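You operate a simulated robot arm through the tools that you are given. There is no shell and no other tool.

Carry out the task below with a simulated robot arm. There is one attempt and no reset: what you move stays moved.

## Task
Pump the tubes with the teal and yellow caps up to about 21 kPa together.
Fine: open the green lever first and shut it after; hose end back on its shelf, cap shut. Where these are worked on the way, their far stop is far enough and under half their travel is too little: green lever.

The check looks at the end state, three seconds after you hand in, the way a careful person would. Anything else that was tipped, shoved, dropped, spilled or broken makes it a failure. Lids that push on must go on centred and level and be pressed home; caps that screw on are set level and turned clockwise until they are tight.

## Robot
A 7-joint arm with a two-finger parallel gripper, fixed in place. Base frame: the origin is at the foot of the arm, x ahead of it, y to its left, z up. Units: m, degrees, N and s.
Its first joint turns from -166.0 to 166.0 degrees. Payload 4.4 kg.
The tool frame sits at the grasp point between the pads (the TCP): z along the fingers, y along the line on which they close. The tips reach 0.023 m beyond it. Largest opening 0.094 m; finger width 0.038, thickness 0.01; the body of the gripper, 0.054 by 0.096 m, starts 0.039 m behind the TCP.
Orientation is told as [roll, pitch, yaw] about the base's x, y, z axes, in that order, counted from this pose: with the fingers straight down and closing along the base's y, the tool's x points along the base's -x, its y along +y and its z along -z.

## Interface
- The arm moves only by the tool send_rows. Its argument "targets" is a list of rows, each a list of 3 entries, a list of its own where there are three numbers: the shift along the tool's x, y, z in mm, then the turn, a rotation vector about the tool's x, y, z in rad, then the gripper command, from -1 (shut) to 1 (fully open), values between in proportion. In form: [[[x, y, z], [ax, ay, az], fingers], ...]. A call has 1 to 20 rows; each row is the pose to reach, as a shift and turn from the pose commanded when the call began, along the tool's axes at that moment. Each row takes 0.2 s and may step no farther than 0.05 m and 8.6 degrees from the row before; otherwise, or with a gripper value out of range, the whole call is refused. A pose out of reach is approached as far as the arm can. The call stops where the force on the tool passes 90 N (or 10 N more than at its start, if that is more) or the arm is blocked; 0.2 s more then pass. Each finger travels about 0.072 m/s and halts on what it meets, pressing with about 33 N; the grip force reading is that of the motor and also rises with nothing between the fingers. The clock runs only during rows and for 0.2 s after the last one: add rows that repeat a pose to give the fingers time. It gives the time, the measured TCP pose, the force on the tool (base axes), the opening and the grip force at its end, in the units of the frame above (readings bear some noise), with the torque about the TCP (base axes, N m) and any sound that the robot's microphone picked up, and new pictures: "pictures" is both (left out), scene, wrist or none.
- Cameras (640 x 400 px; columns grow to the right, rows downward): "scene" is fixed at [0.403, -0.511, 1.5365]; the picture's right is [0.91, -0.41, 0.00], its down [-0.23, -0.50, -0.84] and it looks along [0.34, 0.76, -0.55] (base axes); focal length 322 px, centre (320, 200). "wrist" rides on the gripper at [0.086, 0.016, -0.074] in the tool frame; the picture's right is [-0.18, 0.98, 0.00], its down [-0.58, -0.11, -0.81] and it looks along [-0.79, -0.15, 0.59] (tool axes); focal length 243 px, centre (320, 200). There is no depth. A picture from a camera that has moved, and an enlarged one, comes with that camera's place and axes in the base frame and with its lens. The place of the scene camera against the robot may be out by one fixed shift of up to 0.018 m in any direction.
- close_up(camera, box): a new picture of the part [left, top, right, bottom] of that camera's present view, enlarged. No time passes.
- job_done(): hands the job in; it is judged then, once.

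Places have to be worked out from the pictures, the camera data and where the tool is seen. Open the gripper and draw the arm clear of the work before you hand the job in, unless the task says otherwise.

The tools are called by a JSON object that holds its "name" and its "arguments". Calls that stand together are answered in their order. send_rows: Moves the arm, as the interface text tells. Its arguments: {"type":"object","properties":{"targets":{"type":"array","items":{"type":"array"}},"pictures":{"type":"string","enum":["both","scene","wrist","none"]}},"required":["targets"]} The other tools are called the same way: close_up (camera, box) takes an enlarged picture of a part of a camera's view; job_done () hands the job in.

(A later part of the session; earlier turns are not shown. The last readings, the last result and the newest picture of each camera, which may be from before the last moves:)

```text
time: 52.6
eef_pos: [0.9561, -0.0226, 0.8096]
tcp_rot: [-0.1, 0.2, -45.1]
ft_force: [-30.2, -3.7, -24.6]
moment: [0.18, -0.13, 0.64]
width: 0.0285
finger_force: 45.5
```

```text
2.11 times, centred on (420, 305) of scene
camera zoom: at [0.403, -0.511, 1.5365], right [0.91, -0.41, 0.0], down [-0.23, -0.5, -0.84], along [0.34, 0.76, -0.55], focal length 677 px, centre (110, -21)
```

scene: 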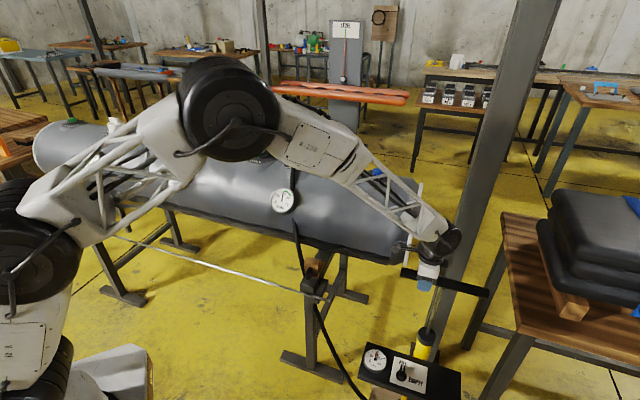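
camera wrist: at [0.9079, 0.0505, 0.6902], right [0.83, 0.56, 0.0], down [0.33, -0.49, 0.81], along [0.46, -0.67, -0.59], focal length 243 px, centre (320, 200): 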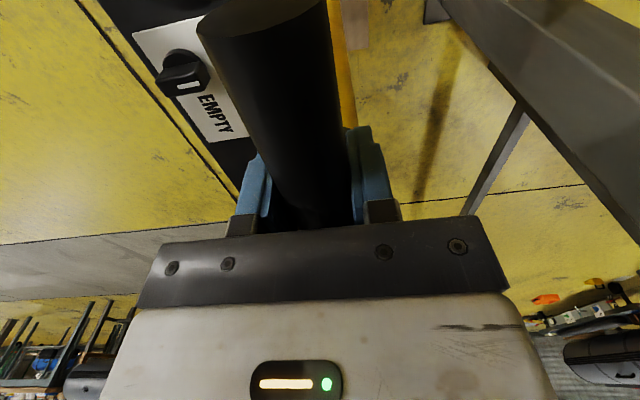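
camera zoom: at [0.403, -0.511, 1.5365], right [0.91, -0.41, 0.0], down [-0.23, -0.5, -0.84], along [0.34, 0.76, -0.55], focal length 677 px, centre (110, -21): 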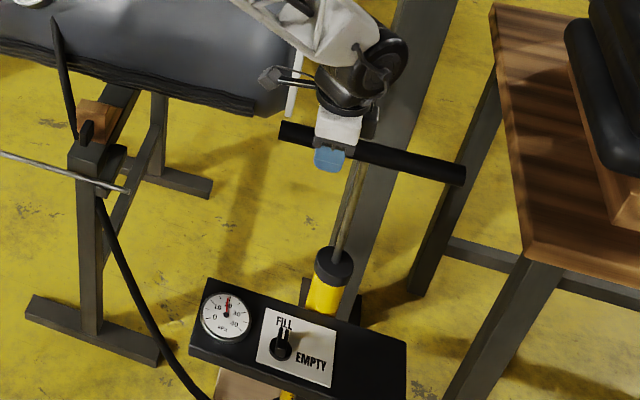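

The handle rises with ~24 N. I push it back down for the first stroke and then read the gauges.

{"name": "send_rows", "arguments": {"targets": [[[0, 0, 20], [0, 0, 0], -1], [[0, 0, 40], [0, 0, 0], -1], [[0, 0, 60], [0, 0, 0], -1], [[0, 0, 80], [0, 0, 0], -1], [[0, 0, 100], [0, 0, 0], -1], [[0, 0, 120], [0, 0, 0], -1], [[0, 0, 140], [0, 0, 0], -1], [[0, 0, 160], [0, 0, 0], -1], [[0, 0, 178], [0, 0, 0], -1], [[0, 0, 192], [0, 0, 0], -1]], "pictures": "scene"}}

{"name": "close_up", "arguments": {"camera": "scene", "box": [340, 330, 440, 400]}}

{"name": "close_up", "arguments": {"camera": "scene", "box": [250, 160, 330, 230]}}

```text
time: 52.9
eef_pos: [0.956, -0.0229, 0.8039]
tcp_rot: [-0.1, 0.0, -45.1]
ft_force: [-13.2, -5.0, -0.6]
moment: [-0.18, -0.28, 0.94]
width: 0.029
finger_force: 45.3
stopped in row 1: the force on the tool passed its limit at 99 N (the readings are from after the stop); the commanded pose is now the measured one
```

scene: 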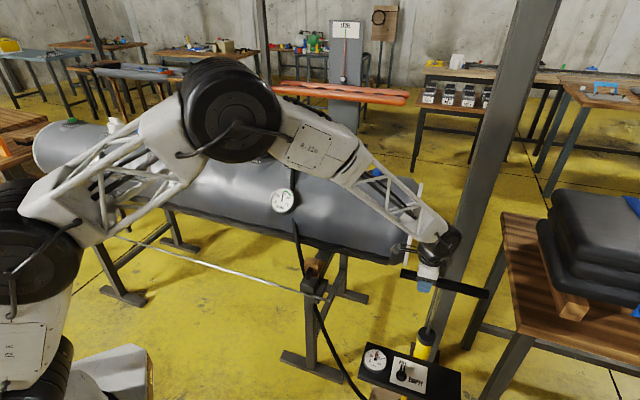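

```text
5.71 times, centred on (390, 365) of scene
camera zoom: at [0.403, -0.511, 1.5365], right [0.91, -0.41, 0.0], down [-0.23, -0.5, -0.84], along [0.34, 0.76, -0.55], focal length 1838 px, centre (-80, -743)
```

zoom: 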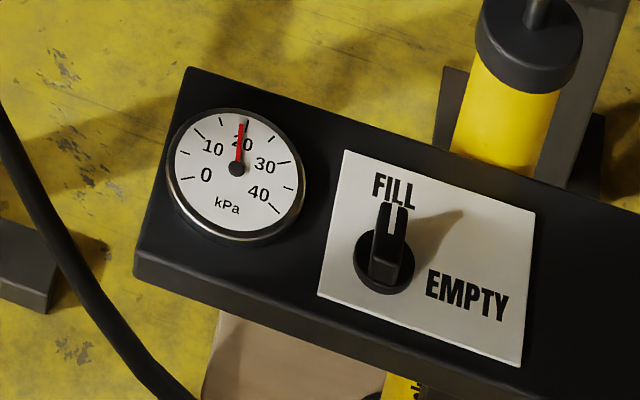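

```text
5.71 times, centred on (290, 195) of scene
camera zoom: at [0.403, -0.511, 1.5365], right [0.91, -0.41, 0.0], down [-0.23, -0.5, -0.84], along [0.34, 0.76, -0.55], focal length 1838 px, centre (491, 229)
```

zoom: 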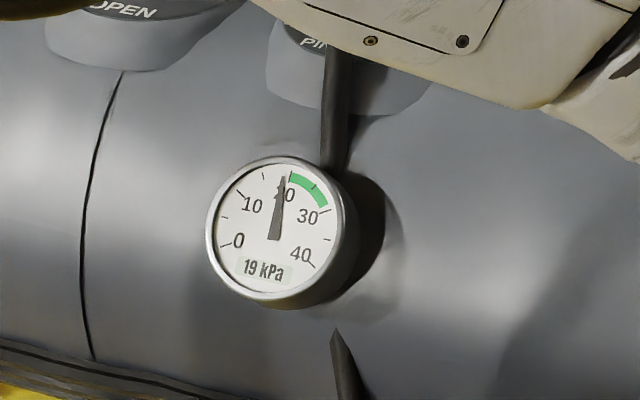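

Pushing at 100 mm/s exceeded the force limit; I push more slowly (6 mm per row).

{"name": "send_rows", "arguments": {"targets": [[[0, 0, 3], [0, 0, 0], -1], [[0, 0, 8], [0, 0, 0], -1], [[0, 0, 14], [0, 0, 0], -1], [[0, 0, 20], [0, 0, 0], -1], [[0, 0, 26], [0, 0, 0], -1], [[0, 0, 32], [0, 0, 0], -1], [[0, 0, 38], [0, 0, 0], -1], [[0, 0, 44], [0, 0, 0], -1]], "pictures": "none"}}

```text
time: 54.7
eef_pos: [0.9559, -0.0224, 0.7605]
tcp_rot: [0.0, -0.1, -45.2]
ft_force: [-78.3, -20.8, 20.4]
moment: [0.33, -0.29, 0.31]
width: 0.0288
finger_force: 44.5
```

{"name": "send_rows", "arguments": {"targets": [[[0.8, -1.5, 4], [0, 0, 0], -1], [[1, -1.8, 12], [0, 0, 0], -1], [[1, -1.8, 20], [0, 0, 0], -1], [[1, -1.8, 28], [0, 0, 0], -1], [[1, -1.8, 36], [0, 0, 0], -1], [[1, -1.8, 44], [0, 0, 0], -1], [[1, -1.8, 52], [0, 0, 0], -1], [[1, -1.8, 60], [0, 0, 0], -1]], "pictures": "none"}}

```text
time: 56.5
eef_pos: [0.9552, -0.0219, 0.7022]
tcp_rot: [0.2, -0.1, -45.0]
ft_force: [20.3, -4.0, 19.2]
moment: [-0.36, -0.5, 0.91]
width: 0.0287
finger_force: 44.9
```

{"name": "send_rows", "arguments": {"targets": [[[0, 0, 8], [0, 0, 0], -1], [[0, 0, 18], [0, 0, 0], -1], [[0, 0, 28], [0, 0, 0], -1], [[0, 0, 38], [0, 0, 0], -1], [[0, 0, 48], [0, 0, 0], -1], [[0, 0, 58], [0, 0, 0], -1], [[0, 0, 68], [0, 0, 0], -1], [[0, 0, 76], [0, 0, 0], -1], [[0, 0, 82], [0, 0, 0], -1]], "pictures": "scene"}}

{"name": "close_up", "arguments": {"camera": "scene", "box": [350, 340, 410, 390]}}

{"name": "close_up", "arguments": {"camera": "scene", "box": [250, 160, 330, 230]}}

```text
time: 58.5
eef_pos: [0.9561, -0.0218, 0.6201]
tcp_rot: [0.1, -0.2, -45.2]
ft_force: [65.0, -14.5, 19.2]
moment: [-0.15, -0.22, 0.43]
width: 0.0286
finger_force: 44.9
```

scene: 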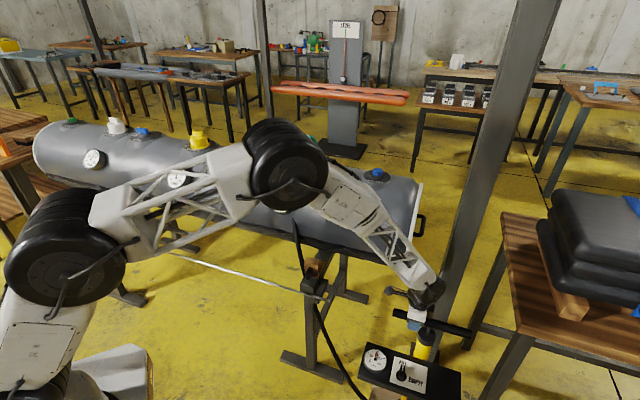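

```text
8.00 times, centred on (380, 365) of scene
camera zoom: at [0.403, -0.511, 1.5365], right [0.91, -0.41, 0.0], down [-0.23, -0.5, -0.84], along [0.34, 0.76, -0.55], focal length 2573 px, centre (-160, -1120)
```

zoom: 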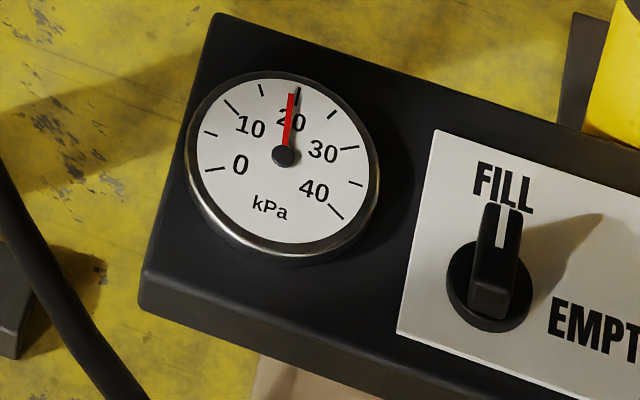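

```text
5.71 times, centred on (290, 195) of scene
camera zoom: at [0.403, -0.511, 1.5365], right [0.91, -0.41, 0.0], down [-0.23, -0.5, -0.84], along [0.34, 0.76, -0.55], focal length 1838 px, centre (491, 229)
```

zoom: 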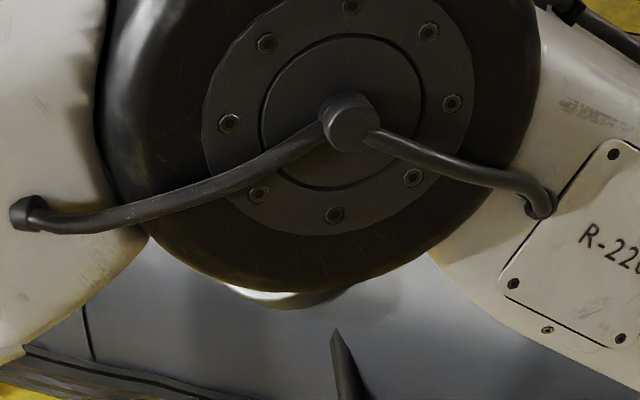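

The pump gauge nudged up slightly (~19.2). I'll do a longer upstroke and read the teal gauge, which is visible when the arm is up.

{"name": "send_rows", "arguments": {"targets": [[[-1.2, 0.8, -6], [0, 0, 0], -1], [[-1.2, 0.8, -20], [0, 0, 0], -1], [[-1.2, 0.8, -38], [0, 0, 0], -1], [[-1.2, 0.8, -58], [0, 0, 0], -1], [[-1.2, 0.8, -78], [0, 0, 0], -1], [[-1.2, 0.8, -98], [0, 0, 0], -1], [[-1.2, 0.8, -118], [0, 0, 0], -1], [[-1.2, 0.8, -138], [0, 0, 0], -1], [[-1.2, 0.8, -158], [0, 0, 0], -1], [[-1.2, 0.8, -178], [0, 0, 0], -1], [[-1.2, 0.8, -192], [0, 0, 0], -1], [[-1.2, 0.8, -200], [0, 0, 0], -1]], "pictures": "scene"}}

{"name": "close_up", "arguments": {"camera": "scene", "box": [350, 340, 410, 390]}}

{"name": "close_up", "arguments": {"camera": "scene", "box": [265, 180, 305, 220]}}

```text
time: 58.9
eef_pos: [0.9553, -0.0222, 0.6214]
tcp_rot: [0.2, -0.1, -45.1]
ft_force: [16.7, -1.8, -13.7]
moment: [-0.41, -0.24, 0.82]
width: 0.0286
finger_force: 45.2
stopped in row 1: the force on the tool passed its limit at 99 N (the readings are from after the stop); the commanded pose is now the measured one
```

scene: 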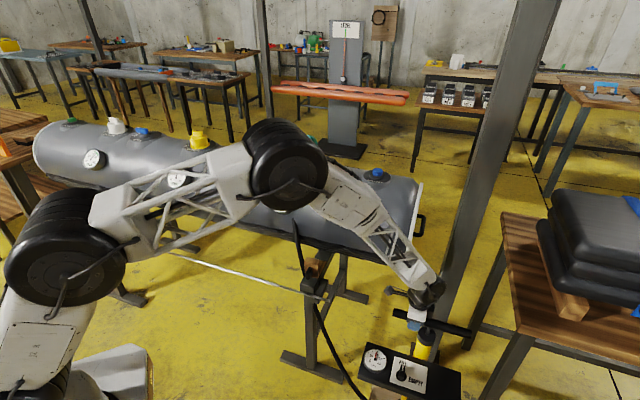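

```text
8.00 times, centred on (380, 365) of scene
camera zoom: at [0.403, -0.511, 1.5365], right [0.91, -0.41, 0.0], down [-0.23, -0.5, -0.84], along [0.34, 0.76, -0.55], focal length 2573 px, centre (-160, -1120)
```

zoom: 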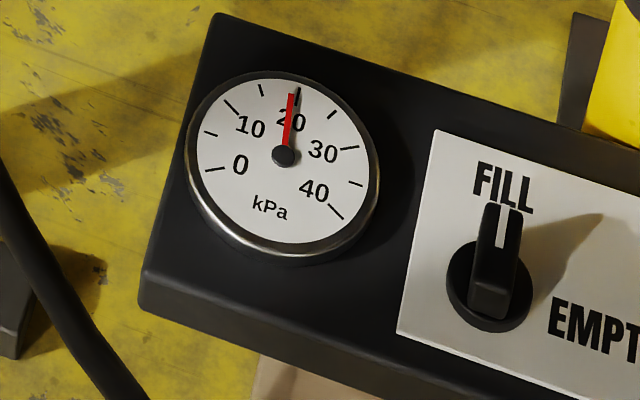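

```text
10.00 times, centred on (285, 200) of scene
camera zoom: at [0.403, -0.511, 1.5365], right [0.91, -0.41, 0.0], down [-0.23, -0.5, -0.84], along [0.34, 0.76, -0.55], focal length 3217 px, centre (670, 200)
```

zoom: 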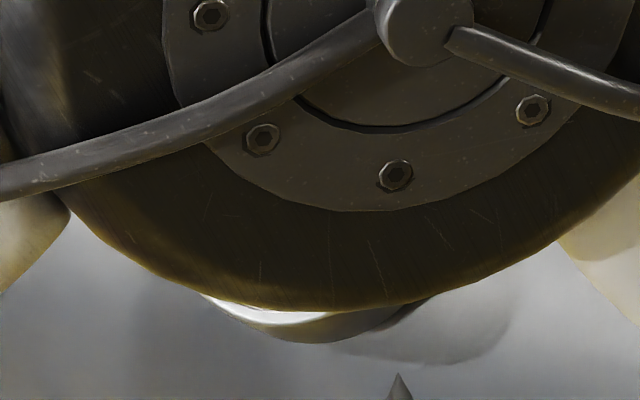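

The lateral load plus reversal tripped the limit; now the pose is relaxed. I lift again with a gentler start.

{"name": "send_rows", "arguments": {"targets": [[[0, 0, -2], [0, 0, 0], -1], [[0, 0, -6], [0, 0, 0], -1], [[0, 0, -12], [0, 0, 0], -1], [[0, 0, -22], [0, 0, 0], -1], [[0, 0, -34], [0, 0, 0], -1], [[0, 0, -48], [0, 0, 0], -1], [[0, 0, -62], [0, 0, 0], -1], [[0, 0, -76], [0, 0, 0], -1], [[0, 0, -90], [0, 0, 0], -1], [[0, 0, -104], [0, 0, 0], -1], [[0, 0, -118], [0, 0, 0], -1], [[0, 0, -132], [0, 0, 0], -1]], "pictures": "none"}}

```text
time: 61.5
eef_pos: [0.9563, -0.0221, 0.753]
tcp_rot: [0.0, 0.0, -45.1]
ft_force: [37.4, 24.0, -24.9]
moment: [-0.7, -0.12, 0.53]
width: 0.0286
finger_force: 44.6
```

{"name": "send_rows", "arguments": {"targets": [[[0, 0.6, -10], [0, 0, 0], -1], [[0, 1, -24], [0, 0, 0], -1], [[0, 1, -38], [0, 0, 0], -1], [[0, 1, -52], [0, 0, 0], -1], [[0, 1, -66], [0, 0, 0], -1], [[0, 1, -80], [0, 0, 0], -1], [[0, 1, -94], [0, 0, 0], -1]], "pictures": "scene"}}

{"name": "close_up", "arguments": {"camera": "scene", "box": [265, 180, 305, 220]}}

{"name": "close_up", "arguments": {"camera": "scene", "box": [350, 340, 410, 390]}}

```text
time: 63.1
eef_pos: [0.9562, -0.0223, 0.845]
tcp_rot: [-0.1, 0.0, -45.1]
ft_force: [18.6, -13.2, -26.2]
moment: [0.37, 0.82, 0.99]
width: 0.0288
finger_force: 44.9
```

scene: 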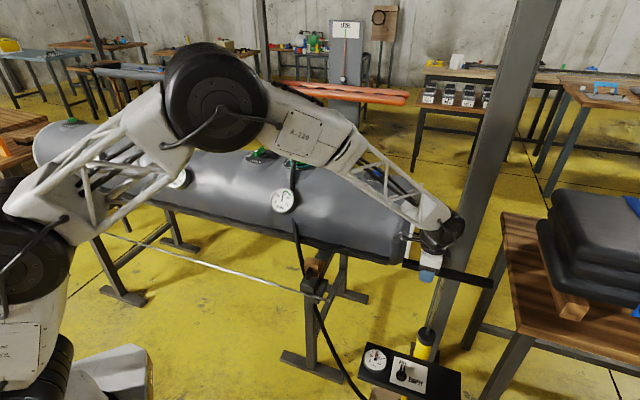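

```text
10.00 times, centred on (285, 200) of scene
camera zoom: at [0.403, -0.511, 1.5365], right [0.91, -0.41, 0.0], down [-0.23, -0.5, -0.84], along [0.34, 0.76, -0.55], focal length 3217 px, centre (670, 200)
```

zoom: 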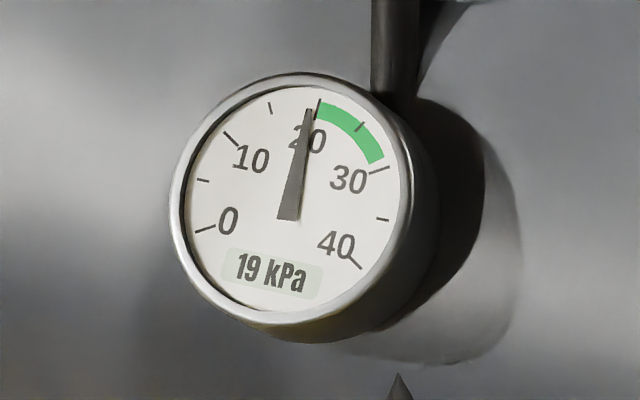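

```text
8.00 times, centred on (380, 365) of scene
camera zoom: at [0.403, -0.511, 1.5365], right [0.91, -0.41, 0.0], down [-0.23, -0.5, -0.84], along [0.34, 0.76, -0.55], focal length 2573 px, centre (-160, -1120)
```

zoom: 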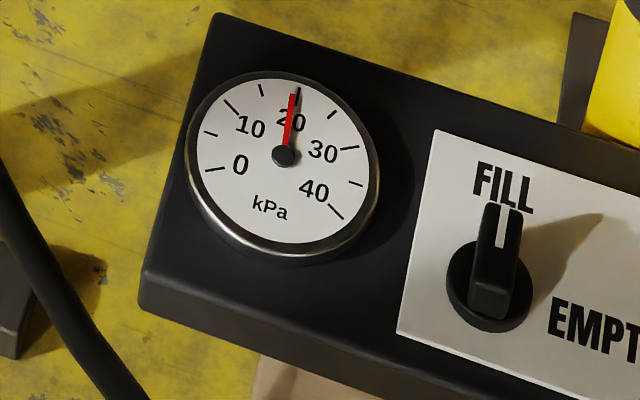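

Teal gauge ~19.1. The upstroke still has room, so I continue upward to find the top of the stroke.

{"name": "send_rows", "arguments": {"targets": [[[0, 0, -10], [0, 0, 0], -1], [[0, 0, -20], [0, 0, 0], -1], [[0, 0, -30], [0, 0, 0], -1], [[0, 0, -40], [0, 0, 0], -1], [[0, 0, -50], [0, 0, 0], -1], [[0, 0, -60], [0, 0, 0], -1], [[0, 0, -70], [0, 0, 0], -1], [[0, 0, -80], [0, 0, 0], -1]], "pictures": "scene"}}

```text
time: 63.9
eef_pos: [0.9529, -0.0191, 0.8659]
tcp_rot: [-0.4, 0.4, -45.0]
ft_force: [29.5, 0.6, -18.7]
moment: [-0.77, -0.98, 0.24]
width: 0.0287
finger_force: 44.7
stopped in row 3: the force on the tool passed its limit at 142 N (the readings are from after the stop); the commanded pose is now the measured one
```

scene: 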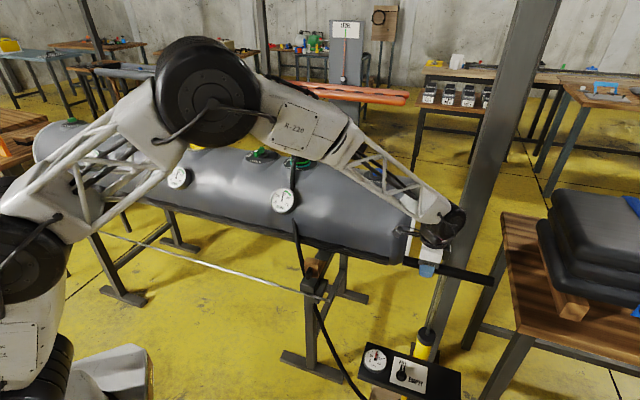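

Top stop is at z≈0.866. Now a full downstroke with a gentle start.

{"name": "send_rows", "arguments": {"targets": [[[0, 0, 2], [0, 0, 0], -1], [[0, 0, 6], [0, 0, 0], -1], [[0, 0, 12], [0, 0, 0], -1], [[0, 0, 22], [0, 0, 0], -1], [[0, 0, 34], [0, 0, 0], -1], [[0, 0, 47], [0, 0, 0], -1], [[0, 0, 60], [0, 0, 0], -1], [[0, 0, 73], [0, 0, 0], -1], [[0, 0, 86], [0, 0, 0], -1], [[0, 0, 99], [0, 0, 0], -1], [[0, 0, 112], [0, 0, 0], -1], [[0, 0, 125], [0, 0, 0], -1], [[0, 0, 138], [0, 0, 0], -1], [[0, 0, 151], [0, 0, 0], -1], [[0, 0, 164], [0, 0, 0], -1], [[0, 0, 177], [0, 0, 0], -1], [[0, 0, 190], [0, 0, 0], -1], [[0, 0, 203], [0, 0, 0], -1], [[0, 0, 216], [0, 0, 0], -1], [[0, 0, 228], [0, 0, 0], -1]], "pictures": "none"}}

```text
time: 68.1
eef_pos: [0.9527, -0.0195, 0.64]
tcp_rot: [-0.2, 0.2, -45.1]
ft_force: [84.3, 17.4, 18.9]
moment: [-0.09, -0.59, -0.22]
width: 0.0286
finger_force: 45.1
```

{"name": "send_rows", "arguments": {"targets": [[[-0.6, 0.9, 4], [0, 0, 0], -1], [[-1.2, 1.8, 10], [0, 0, 0], -1], [[-1.2, 1.8, 17], [0, 0, 0], -1], [[-1.2, 1.8, 22], [0, 0, 0], -1]], "pictures": "scene"}}

{"name": "close_up", "arguments": {"camera": "scene", "box": [350, 340, 410, 390]}}

```text
time: 69.1
eef_pos: [0.9528, -0.0184, 0.6188]
tcp_rot: [-0.3, 0.4, -45.2]
ft_force: [7.0, -2.3, 77.0]
moment: [-0.31, -0.32, 0.85]
width: 0.0288
finger_force: 45.3
```

scene: 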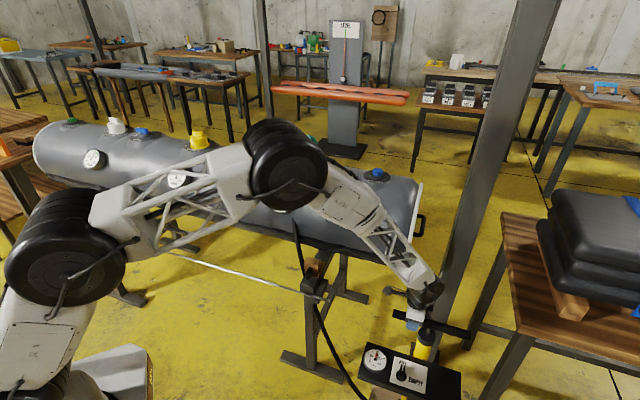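

```text
8.00 times, centred on (380, 365) of scene
camera zoom: at [0.403, -0.511, 1.5365], right [0.91, -0.41, 0.0], down [-0.23, -0.5, -0.84], along [0.34, 0.76, -0.55], focal length 2573 px, centre (-160, -1120)
```

zoom: 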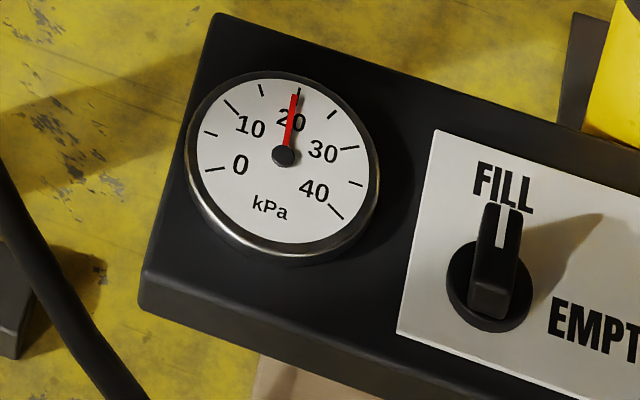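

Bottom stop is z≈0.619; each full stroke adds ≈0.25 kPa. I continue with full strokes, ramping the speed smoothly.

{"name": "send_rows", "arguments": {"targets": [[[0, 0, -3], [0, 0, 0], -1], [[0, 0, -8], [0, 0, 0], -1], [[0, 0, -18], [0, 0, 0], -1], [[0, 0, -34], [0, 0, 0], -1], [[0, 0, -54], [0, 0, 0], -1], [[0, 0, -76], [0, 0, 0], -1], [[0, 0, -98], [0, 0, 0], -1], [[0, 0, -120], [0, 0, 0], -1], [[0, 0, -142], [0, 0, 0], -1], [[0, 0, -164], [0, 0, 0], -1], [[0, 0, -186], [0, 0, 0], -1], [[0, 0, -206], [0, 0, 0], -1], [[0, 0, -222], [0, 0, 0], -1], [[0, 0, -233], [0, 0, 0], -1], [[0, 0, -238], [0, 0, 0], -1]], "pictures": "none"}}

```text
time: 69.8
eef_pos: [0.9522, -0.0198, 0.62]
tcp_rot: [-0.3, 0.4, -45.1]
ft_force: [21.6, -1.5, -17.0]
moment: [-0.17, 0.08, 0.37]
width: 0.0287
finger_force: 44.9
stopped in row 3: the force on the tool passed its limit at 105 N (the readings are from after the stop); the commanded pose is now the measured one
```

{"name": "send_rows", "arguments": {"targets": [[[0, 0, -2], [0, 0, 0], -1], [[0, 0, -6], [0, 0, 0], -1], [[0, 0, -12], [0, 0, 0], -1], [[0, 0, -22], [0, 0, 0], -1], [[0, 0, -36], [0, 0, 0], -1], [[0, 0, -52], [0, 0, 0], -1], [[0, 0, -70], [0, 0, 0], -1], [[0, 0, -90], [0, 0, 0], -1], [[0, 0, -110], [0, 0, 0], -1], [[0, 0, -130], [0, 0, 0], -1], [[0, 0, -150], [0, 0, 0], -1], [[0, 0, -170], [0, 0, 0], -1], [[0, 0, -190], [0, 0, 0], -1], [[0, 0, -208], [0, 0, 0], -1], [[0, 0, -222], [0, 0, 0], -1], [[0, 0, -232], [0, 0, 0], -1], [[0, 0, -238], [0, 0, 0], -1]], "pictures": "none"}}

```text
time: 73.3
eef_pos: [0.9524, -0.0193, 0.857]
tcp_rot: [-0.5, 0.6, -45.0]
ft_force: [-66.0, 35.6, -28.7]
moment: [0.0, -0.11, 0.18]
width: 0.0288
finger_force: 45.1
```

{"name": "send_rows", "arguments": {"targets": [[[1, -0.4, 1], [0, 0, 0], -1], [[1.8, -0.6, 4], [0, 0, 0], -1], [[1.8, -0.6, 10], [0, 0, 0], -1], [[1.8, -0.6, 20], [0, 0, 0], -1], [[1.8, -0.6, 34], [0, 0, 0], -1], [[1.8, -0.6, 50], [0, 0, 0], -1], [[1.8, -0.6, 68], [0, 0, 0], -1], [[1.8, -0.6, 86], [0, 0, 0], -1], [[1.8, -0.6, 104], [0, 0, 0], -1], [[1.8, -0.6, 122], [0, 0, 0], -1], [[1.8, -0.6, 140], [0, 0, 0], -1], [[1.8, -0.6, 158], [0, 0, 0], -1], [[1.8, -0.6, 176], [0, 0, 0], -1], [[1.8, -0.6, 192], [0, 0, 0], -1], [[1.8, -0.6, 206], [0, 0, 0], -1], [[1.8, -0.6, 218], [0, 0, 0], -1], [[1.8, -0.6, 228], [0, 0, 0], -1], [[1.8, -0.6, 234], [0, 0, 0], -1]], "pictures": "none"}}

```text
time: 77.2
eef_pos: [0.9506, -0.0183, 0.6243]
tcp_rot: [-0.3, 0.4, -45.2]
ft_force: [63.4, -42.5, 20.0]
moment: [0.28, 0.22, 0.17]
width: 0.0288
finger_force: 45.0
```

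{"name": "send_rows", "arguments": {"targets": [[[-1, 0, -1], [0, 0, 0], -1], [[-1.9, 0, -4], [0, 0, 0], -1], [[-1.9, 0, -10], [0, 0, 0], -1], [[-1.8, 0, -20], [0, 0, 0], -1], [[-1.7, 0, -34], [0, 0, 0], -1], [[-1.6, 0, -50], [0, 0, 0], -1], [[-1.4, 0, -68], [0, 0, 0], -1], [[-1.2, 0, -86], [0, 0, 0], -1], [[-1.1, 0, -104], [0, 0, 0], -1], [[-0.9, 0, -122], [0, 0, 0], -1], [[-0.8, 0, -140], [0, 0, 0], -1], [[-0.6, 0, -158], [0, 0, 0], -1], [[-0.5, 0, -176], [0, 0, 0], -1], [[-0.3, 0, -192], [0, 0, 0], -1], [[-0.2, 0, -206], [0, 0, 0], -1], [[-0.1, 0, -218], [0, 0, 0], -1], [[0, 0, -228], [0, 0, 0], -1], [[0, 0, -236], [0, 0, 0], -1]], "pictures": "scene"}}

{"name": "close_up", "arguments": {"camera": "scene", "box": [265, 180, 305, 220]}}

{"name": "close_up", "arguments": {"camera": "scene", "box": [350, 340, 410, 390]}}

```text
time: 77.8
eef_pos: [0.9518, -0.017, 0.6241]
tcp_rot: [-0.4, 0.5, -45.0]
ft_force: [18.3, -2.9, -13.4]
moment: [-0.13, -0.06, 0.1]
width: 0.0286
finger_force: 45.4
stopped in row 3: the force on the tool passed its limit at 108 N (the readings are from after the stop); the commanded pose is now the measured one
```

scene: 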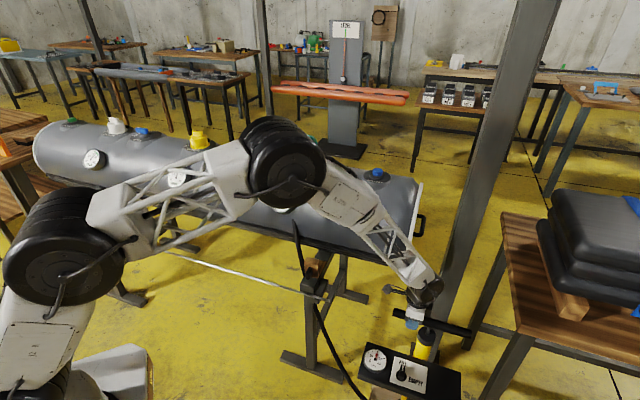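

```text
10.00 times, centred on (285, 200) of scene
camera zoom: at [0.403, -0.511, 1.5365], right [0.91, -0.41, 0.0], down [-0.23, -0.5, -0.84], along [0.34, 0.76, -0.55], focal length 3217 px, centre (670, 200)
```

zoom: 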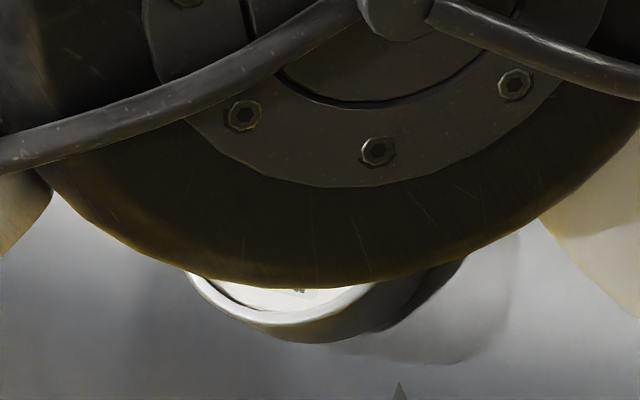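

```text
8.00 times, centred on (380, 365) of scene
camera zoom: at [0.403, -0.511, 1.5365], right [0.91, -0.41, 0.0], down [-0.23, -0.5, -0.84], along [0.34, 0.76, -0.55], focal length 2573 px, centre (-160, -1120)
```

zoom: 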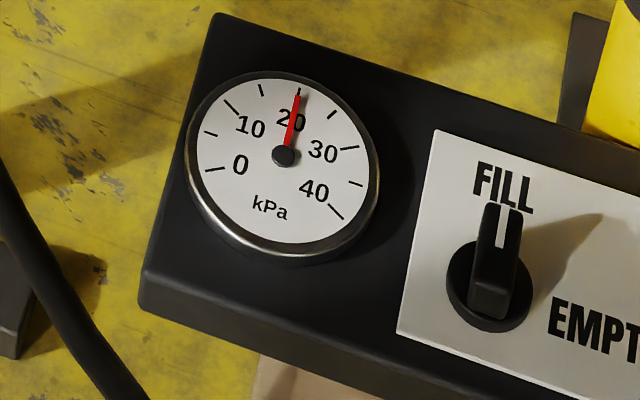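

The pump gauge is at ≈20 after three strokes. The pose is relaxed again, so I do the next upstroke with slight x drift compensation.

{"name": "send_rows", "arguments": {"targets": [[[0, 0, -2], [0, 0, 0], -1], [[0, 0, -6], [0, 0, 0], -1], [[0.1, 0, -12], [0, 0, 0], -1], [[0.2, 0, -22], [0, 0, 0], -1], [[0.3, 0, -36], [0, 0, 0], -1], [[0.4, 0, -52], [0, 0, 0], -1], [[0.5, 0, -70], [0, 0, 0], -1], [[0.7, 0, -90], [0, 0, 0], -1], [[0.8, 0, -110], [0, 0, 0], -1], [[1.0, 0, -130], [0, 0, 0], -1], [[1.1, 0, -150], [0, 0, 0], -1], [[1.3, 0, -170], [0, 0, 0], -1], [[1.4, 0, -190], [0, 0, 0], -1], [[1.6, 0, -206], [0, 0, 0], -1], [[1.7, 0, -220], [0, 0, 0], -1], [[1.8, 0, -230], [0, 0, 0], -1], [[1.8, 0, -236], [0, 0, 0], -1]], "pictures": "scene"}}

{"name": "close_up", "arguments": {"camera": "scene", "box": [265, 180, 305, 220]}}

```text
time: 81.4
eef_pos: [0.9506, -0.0179, 0.8599]
tcp_rot: [-0.5, 0.6, -45.2]
ft_force: [-17.0, 1.0, -34.5]
moment: [-0.31, -0.52, 0.32]
width: 0.0285
finger_force: 45.1
```

scene: 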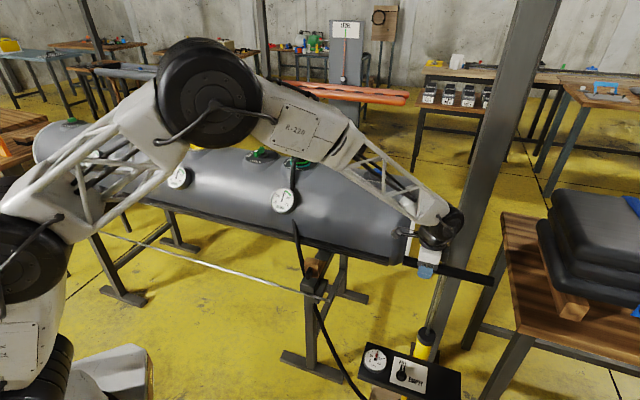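

```text
10.00 times, centred on (285, 200) of scene
camera zoom: at [0.403, -0.511, 1.5365], right [0.91, -0.41, 0.0], down [-0.23, -0.5, -0.84], along [0.34, 0.76, -0.55], focal length 3217 px, centre (670, 200)
```

zoom: 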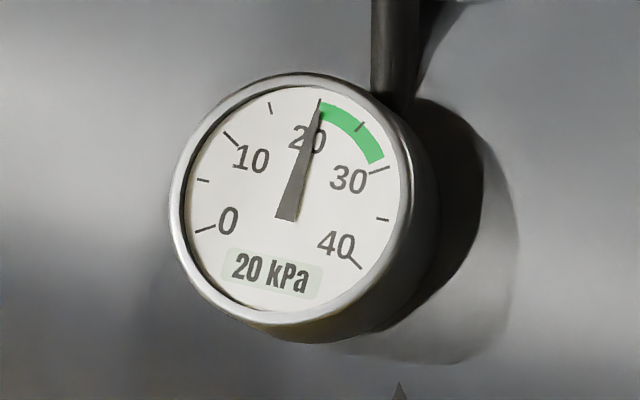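

Teal gauge shows 20 kPa. Next downstroke with the mirrored path.

{"name": "send_rows", "arguments": {"targets": [[[0, 0, 2], [0, 0, 0], -1], [[0, 0, 6], [0, 0, 0], -1], [[-0.1, 0, 12], [0, 0, 0], -1], [[-0.2, 0, 22], [0, 0, 0], -1], [[-0.3, 0, 36], [0, 0, 0], -1], [[-0.4, 0, 52], [0, 0, 0], -1], [[-0.5, 0, 70], [0, 0, 0], -1], [[-0.7, 0, 90], [0, 0, 0], -1], [[-0.8, 0, 110], [0, 0, 0], -1], [[-1.0, 0, 130], [0, 0, 0], -1], [[-1.1, 0, 150], [0, 0, 0], -1], [[-1.3, 0, 170], [0, 0, 0], -1], [[-1.4, 0, 190], [0, 0, 0], -1], [[-1.6, 0, 206], [0, 0, 0], -1], [[-1.7, 0, 220], [0, 0, 0], -1], [[-1.8, 0, 230], [0, 0, 0], -1], [[-1.8, 0, 236], [0, 0, 0], -1]], "pictures": "none"}}

```text
time: 82.4
eef_pos: [0.9506, -0.0177, 0.8399]
tcp_rot: [-0.5, 0.6, -45.1]
ft_force: [-16.5, -2.9, 5.6]
moment: [-0.13, 0.04, 0.42]
width: 0.029
finger_force: 44.8
stopped in row 5: the force on the tool passed its limit at 91 N (the readings are from after the stop); the commanded pose is now the measured one
```

{"name": "send_rows", "arguments": {"targets": [[[0, 0, 2], [0, 0, 0], -1], [[0, 0, 6], [0, 0, 0], -1], [[-0.1, 0, 12], [0, 0, 0], -1], [[-0.2, 0, 20], [0, 0, 0], -1], [[-0.3, 0, 30], [0, 0, 0], -1], [[-0.4, 0, 42], [0, 0, 0], -1], [[-0.5, 0, 54], [0, 0, 0], -1], [[-0.6, 0, 66], [0, 0, 0], -1], [[-0.7, 0, 78], [0, 0, 0], -1], [[-0.8, 0, 90], [0, 0, 0], -1], [[-0.9, 0, 102], [0, 0, 0], -1], [[-1.0, 0, 114], [0, 0, 0], -1], [[-1.1, 0, 126], [0, 0, 0], -1], [[-1.2, 0, 138], [0, 0, 0], -1], [[-1.3, 0, 150], [0, 0, 0], -1], [[-1.4, 0, 162], [0, 0, 0], -1], [[-1.5, 0, 174], [0, 0, 0], -1], [[-1.6, 0, 186], [0, 0, 0], -1], [[-1.7, 0, 198], [0, 0, 0], -1], [[-1.8, 0, 209], [0, 0, 0], -1]], "pictures": "none"}}

```text
time: 86.6
eef_pos: [0.9505, -0.0174, 0.6297]
tcp_rot: [-0.3, 0.5, -45.0]
ft_force: [15.8, 33.9, 18.9]
moment: [-0.47, -0.32, 0.09]
width: 0.0286
finger_force: 45.1
```

{"name": "send_rows", "arguments": {"targets": [[[0, 0.5, -2], [0, 0, 0], -1], [[0, 0.5, -6], [0, 0, 0], -1], [[0.1, 0.5, -12], [0, 0, 0], -1], [[0.2, 0.5, -20], [0, 0, 0], -1], [[0.3, 0.5, -30], [0, 0, 0], -1], [[0.4, 0.5, -42], [0, 0, 0], -1], [[0.5, 0.5, -55], [0, 0, 0], -1], [[0.6, 0.5, -68], [0, 0, 0], -1], [[0.7, 0.5, -81], [0, 0, 0], -1], [[0.8, 0.5, -94], [0, 0, 0], -1], [[0.9, 0.5, -107], [0, 0, 0], -1], [[1.0, 0.5, -120], [0, 0, 0], -1], [[1.1, 0.5, -133], [0, 0, 0], -1], [[1.2, 0.5, -146], [0, 0, 0], -1], [[1.3, 0.5, -159], [0, 0, 0], -1], [[1.4, 0.5, -172], [0, 0, 0], -1], [[1.5, 0.5, -186], [0, 0, 0], -1], [[1.6, 0.5, -200], [0, 0, 0], -1], [[1.7, 0.5, -214], [0, 0, 0], -1], [[1.8, 0.5, -228], [0, 0, 0], -1]], "pictures": "scene"}}

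{"name": "close_up", "arguments": {"camera": "scene", "box": [265, 180, 305, 220]}}

{"name": "close_up", "arguments": {"camera": "scene", "box": [350, 340, 410, 390]}}

{"name": "close_up", "arguments": {"camera": "scene", "box": [160, 160, 200, 200]}}

```text
time: 90.8
eef_pos: [0.9507, -0.0181, 0.8563]
tcp_rot: [-0.8, 0.8, -45.1]
ft_force: [-10.1, -2.3, -29.0]
moment: [0.44, 0.62, 0.33]
width: 0.0288
finger_force: 45.1
```

scene: 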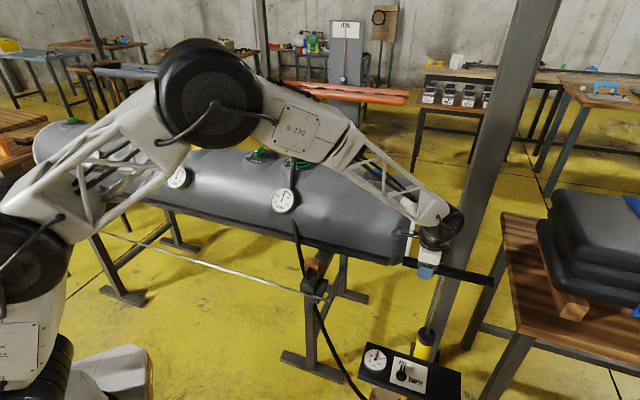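

```text
10.00 times, centred on (285, 200) of scene
camera zoom: at [0.403, -0.511, 1.5365], right [0.91, -0.41, 0.0], down [-0.23, -0.5, -0.84], along [0.34, 0.76, -0.55], focal length 3217 px, centre (670, 200)
```

zoom: 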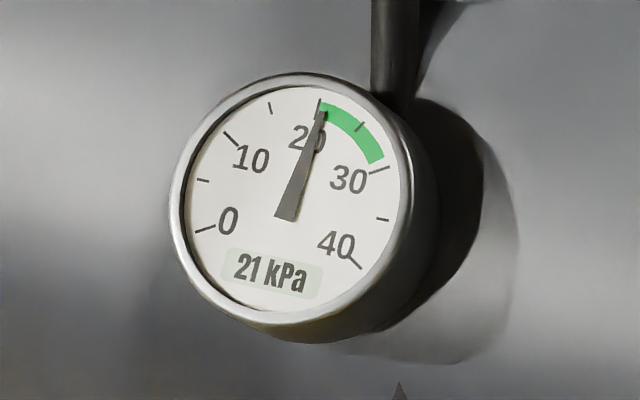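

```text
8.00 times, centred on (380, 365) of scene
camera zoom: at [0.403, -0.511, 1.5365], right [0.91, -0.41, 0.0], down [-0.23, -0.5, -0.84], along [0.34, 0.76, -0.55], focal length 2573 px, centre (-160, -1120)
```

zoom: 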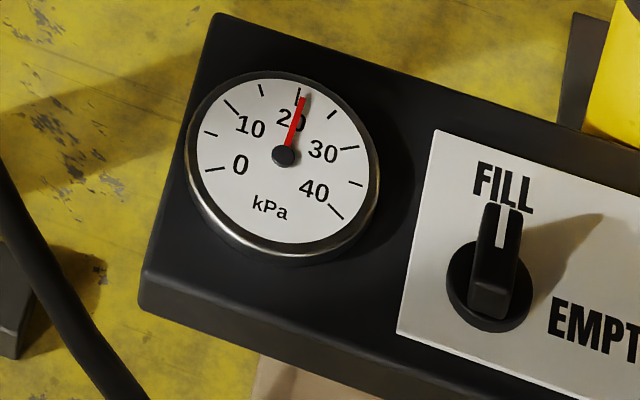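

```text
10.00 times, centred on (180, 180) of scene
camera zoom: at [0.403, -0.511, 1.5365], right [0.91, -0.41, 0.0], down [-0.23, -0.5, -0.84], along [0.34, 0.76, -0.55], focal length 3217 px, centre (1720, 400)
```

zoom: 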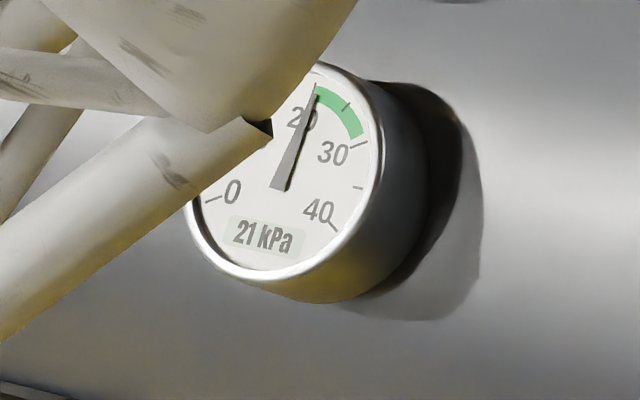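

Both gauges now read 21 kPa (i.e. at least 20.5). Before deciding on the last stroke, I measure the needles at higher zoom.

{"name": "close_up", "arguments": {"camera": "scene", "box": [273, 190, 297, 206]}}

{"name": "close_up", "arguments": {"camera": "scene", "box": [363, 347, 389, 368]}}

{"name": "close_up", "arguments": {"camera": "scene", "box": [168, 166, 192, 188]}}

```text
16.00 times, centred on (285, 198) of scene
camera zoom: at [0.403, -0.511, 1.5365], right [0.91, -0.41, 0.0], down [-0.23, -0.5, -0.84], along [0.34, 0.76, -0.55], focal length 5147 px, centre (880, 232)
```

zoom: 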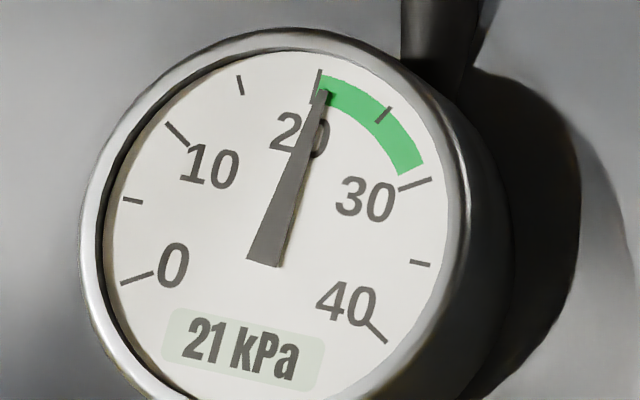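

```text
16.00 times, centred on (376, 358) of scene
camera zoom: at [0.403, -0.511, 1.5365], right [0.91, -0.41, 0.0], down [-0.23, -0.5, -0.84], along [0.34, 0.76, -0.55], focal length 5147 px, centre (-576, -2320)
```

zoom: 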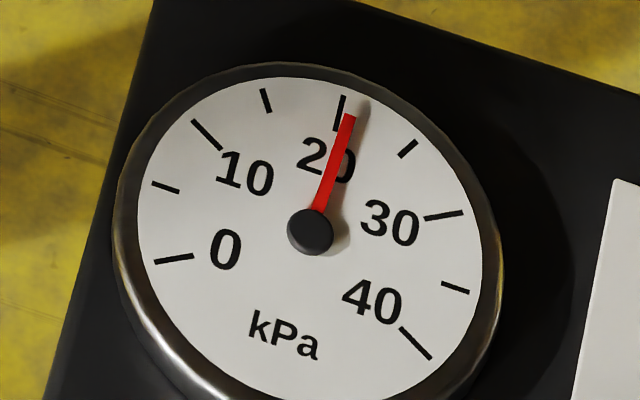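

```text
16.00 times, centred on (180, 177) of scene
camera zoom: at [0.403, -0.511, 1.5365], right [0.91, -0.41, 0.0], down [-0.23, -0.5, -0.84], along [0.34, 0.76, -0.55], focal length 5147 px, centre (2560, 568)
```

zoom: 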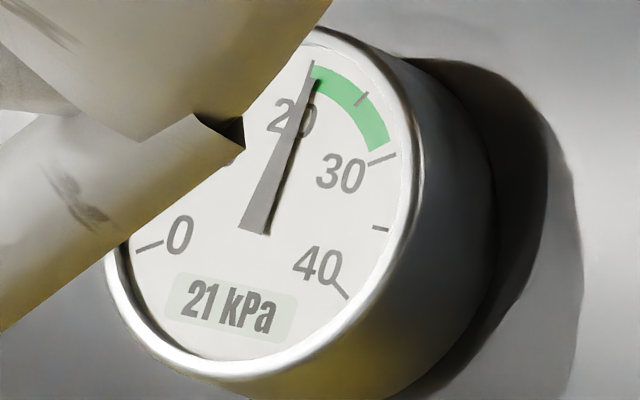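

Needle geometry gives about 20.7–20.8 kPa. A half downstroke should bring it to ≈21.0, so I push about 110 mm and re-read.

{"name": "send_rows", "arguments": {"targets": [[[0, 0, 2], [0, 0, 0], -1], [[0, 0, 6], [0, 0, 0], -1], [[-0.1, 0, 12], [0, 0, 0], -1], [[-0.2, 0, 20], [0, 0, 0], -1], [[-0.3, 0, 30], [0, 0, 0], -1], [[-0.4, 0, 41], [0, 0, 0], -1], [[-0.5, 0, 52], [0, 0, 0], -1], [[-0.6, 0, 63], [0, 0, 0], -1], [[-0.7, 0, 74], [0, 0, 0], -1], [[-0.8, 0, 85], [0, 0, 0], -1], [[-0.9, 0, 94], [0, 0, 0], -1], [[-0.9, 0, 100], [0, 0, 0], -1]], "pictures": "none"}}

{"name": "close_up", "arguments": {"camera": "scene", "box": [273, 190, 297, 206]}}

{"name": "close_up", "arguments": {"camera": "scene", "box": [363, 347, 389, 368]}}

{"name": "close_up", "arguments": {"camera": "scene", "box": [168, 166, 192, 188]}}

```text
time: 93.4
eef_pos: [0.9503, -0.0165, 0.759]
tcp_rot: [-0.4, 0.5, -45.0]
ft_force: [-35.0, -24.9, 21.5]
moment: [-0.07, -0.65, 0.27]
width: 0.0286
finger_force: 44.8
```

```text
16.00 times, centred on (285, 198) of scene
camera zoom: at [0.403, -0.511, 1.5365], right [0.91, -0.41, 0.0], down [-0.23, -0.5, -0.84], along [0.34, 0.76, -0.55], focal length 5147 px, centre (880, 232)
```

zoom: 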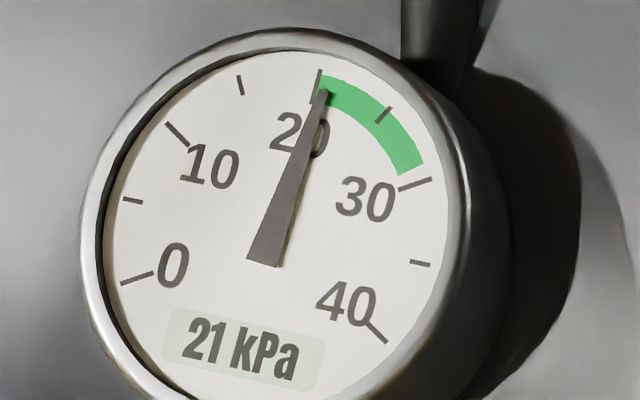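

```text
16.00 times, centred on (376, 358) of scene
camera zoom: at [0.403, -0.511, 1.5365], right [0.91, -0.41, 0.0], down [-0.23, -0.5, -0.84], along [0.34, 0.76, -0.55], focal length 5147 px, centre (-576, -2320)
```

zoom: 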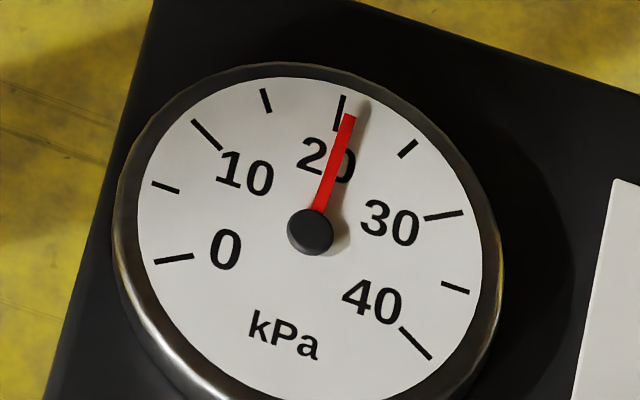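

```text
16.00 times, centred on (180, 177) of scene
camera zoom: at [0.403, -0.511, 1.5365], right [0.91, -0.41, 0.0], down [-0.23, -0.5, -0.84], along [0.34, 0.76, -0.55], focal length 5147 px, centre (2560, 568)
```

zoom: 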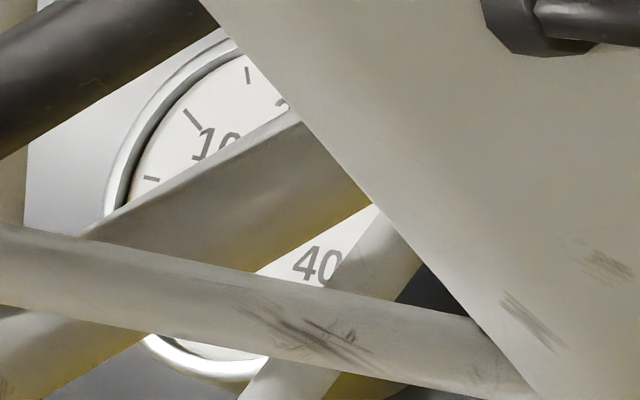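

The needle hasn't moved for this half stroke, so pumping must happen mostly late in the stroke. I keep pushing down in small steps and read as I go.

{"name": "send_rows", "arguments": {"targets": [[[-0.2, -0.5, 2], [0, 0, 0], -1], [[-0.3, -0.8, 7], [0, 0, 0], -1], [[-0.4, -0.8, 15], [0, 0, 0], -1], [[-0.4, -0.8, 25], [0, 0, 0], -1], [[-0.5, -0.8, 35], [0, 0, 0], -1], [[-0.5, -0.8, 45], [0, 0, 0], -1], [[-0.6, -0.8, 53], [0, 0, 0], -1], [[-0.6, -0.8, 58], [0, 0, 0], -1]], "pictures": "none"}}

{"name": "close_up", "arguments": {"camera": "scene", "box": [273, 190, 297, 206]}}

{"name": "close_up", "arguments": {"camera": "scene", "box": [363, 347, 389, 368]}}

```text
time: 95.2
eef_pos: [0.9516, -0.0176, 0.6996]
tcp_rot: [-0.4, 0.5, -45.0]
ft_force: [2.8, 25.2, 20.5]
moment: [-0.49, -0.61, 0.17]
width: 0.0288
finger_force: 45.4
```

```text
16.00 times, centred on (285, 198) of scene
camera zoom: at [0.403, -0.511, 1.5365], right [0.91, -0.41, 0.0], down [-0.23, -0.5, -0.84], along [0.34, 0.76, -0.55], focal length 5147 px, centre (880, 232)
```

zoom: 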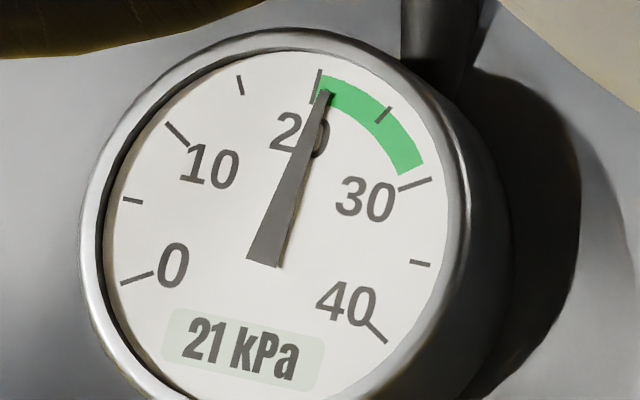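

```text
16.00 times, centred on (376, 358) of scene
camera zoom: at [0.403, -0.511, 1.5365], right [0.91, -0.41, 0.0], down [-0.23, -0.5, -0.84], along [0.34, 0.76, -0.55], focal length 5147 px, centre (-576, -2320)
```

zoom: 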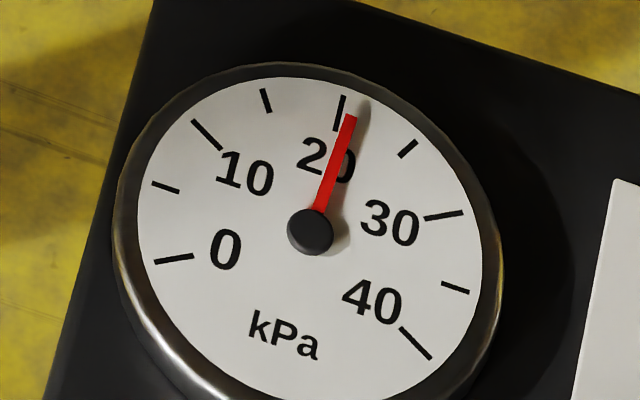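

{"name": "send_rows", "arguments": {"targets": [[[0, 0.5, 3], [0, 0, 0], -1], [[-0.1, 0.5, 9], [0, 0, 0], -1], [[-0.2, 0.5, 17], [0, 0, 0], -1], [[-0.3, 0.5, 25], [0, 0, 0], -1], [[-0.3, 0.5, 31], [0, 0, 0], -1]], "pictures": "none"}}

{"name": "close_up", "arguments": {"camera": "scene", "box": [273, 190, 297, 206]}}

{"name": "close_up", "arguments": {"camera": "scene", "box": [363, 347, 389, 368]}}

```text
time: 96.4
eef_pos: [0.9507, -0.0187, 0.6689]
tcp_rot: [-0.4, 0.4, -45.0]
ft_force: [9.1, 43.2, 20.0]
moment: [-0.6, -0.59, 0.08]
width: 0.0288
finger_force: 45.1
```

```text
16.00 times, centred on (285, 198) of scene
camera zoom: at [0.403, -0.511, 1.5365], right [0.91, -0.41, 0.0], down [-0.23, -0.5, -0.84], along [0.34, 0.76, -0.55], focal length 5147 px, centre (880, 232)
```

zoom: 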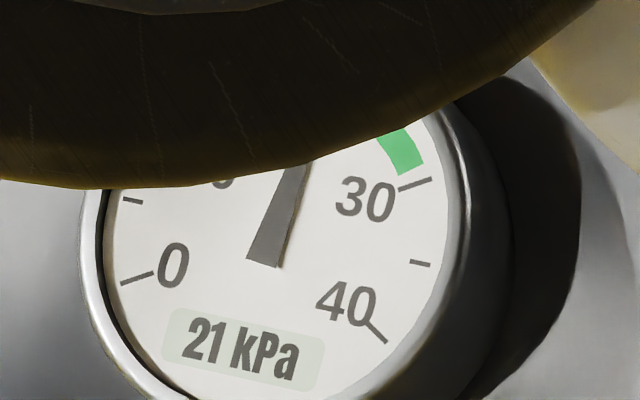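

```text
16.00 times, centred on (376, 358) of scene
camera zoom: at [0.403, -0.511, 1.5365], right [0.91, -0.41, 0.0], down [-0.23, -0.5, -0.84], along [0.34, 0.76, -0.55], focal length 5147 px, centre (-576, -2320)
```

zoom: 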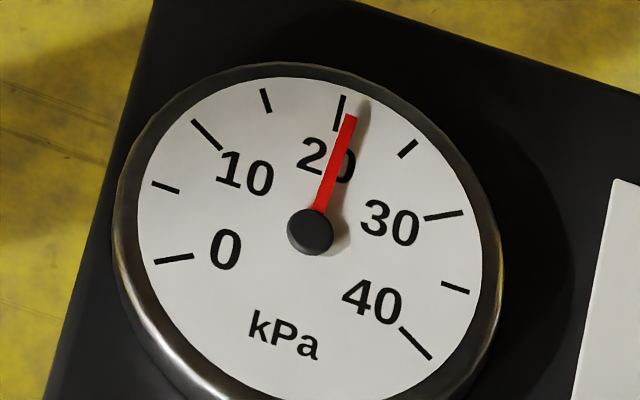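

The needle creeps up slowly (~20.85). I finish the stroke to the bottom.

{"name": "send_rows", "arguments": {"targets": [[[0, 1, 3], [0, 0, 0], -1], [[-0.1, 1, 9], [0, 0, 0], -1], [[-0.2, 1, 17], [0, 0, 0], -1], [[-0.3, 1, 25], [0, 0, 0], -1], [[-0.3, 1, 33], [0, 0, 0], -1], [[-0.3, 1, 40], [0, 0, 0], -1], [[-0.3, 1, 45], [0, 0, 0], -1], [[-0.3, 1, 48], [0, 0, 0], -1]], "pictures": "none"}}

{"name": "close_up", "arguments": {"camera": "scene", "box": [363, 347, 389, 368]}}

{"name": "close_up", "arguments": {"camera": "scene", "box": [168, 166, 192, 188]}}

```text
time: 98.2
eef_pos: [0.951, -0.0175, 0.6223]
tcp_rot: [-0.4, 0.5, -45.1]
ft_force: [-5.4, 29.5, 21.3]
moment: [-0.36, -0.31, 0.31]
width: 0.029
finger_force: 45.2
```

```text
16.00 times, centred on (376, 358) of scene
camera zoom: at [0.403, -0.511, 1.5365], right [0.91, -0.41, 0.0], down [-0.23, -0.5, -0.84], along [0.34, 0.76, -0.55], focal length 5147 px, centre (-576, -2320)
```

zoom: 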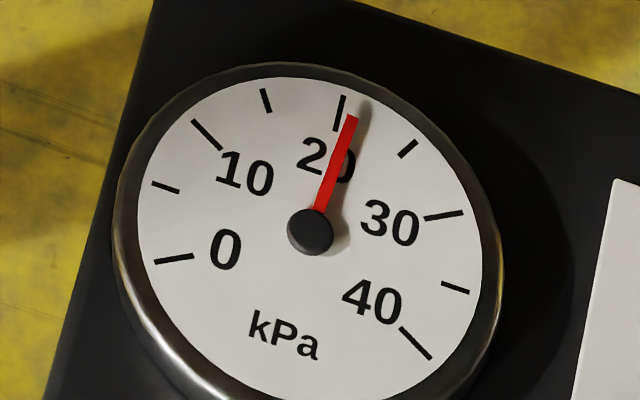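

```text
16.00 times, centred on (180, 177) of scene
camera zoom: at [0.403, -0.511, 1.5365], right [0.91, -0.41, 0.0], down [-0.23, -0.5, -0.84], along [0.34, 0.76, -0.55], focal length 5147 px, centre (2560, 568)
```

zoom: 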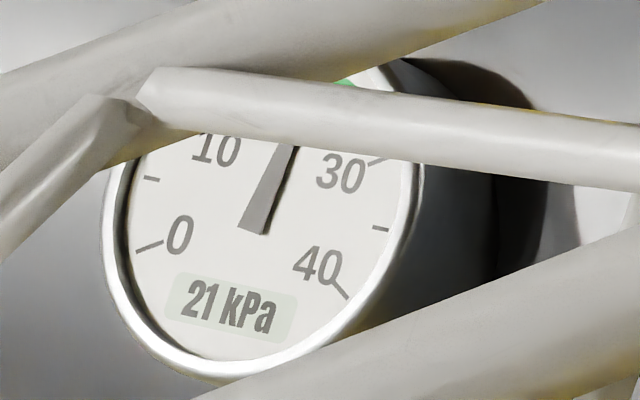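

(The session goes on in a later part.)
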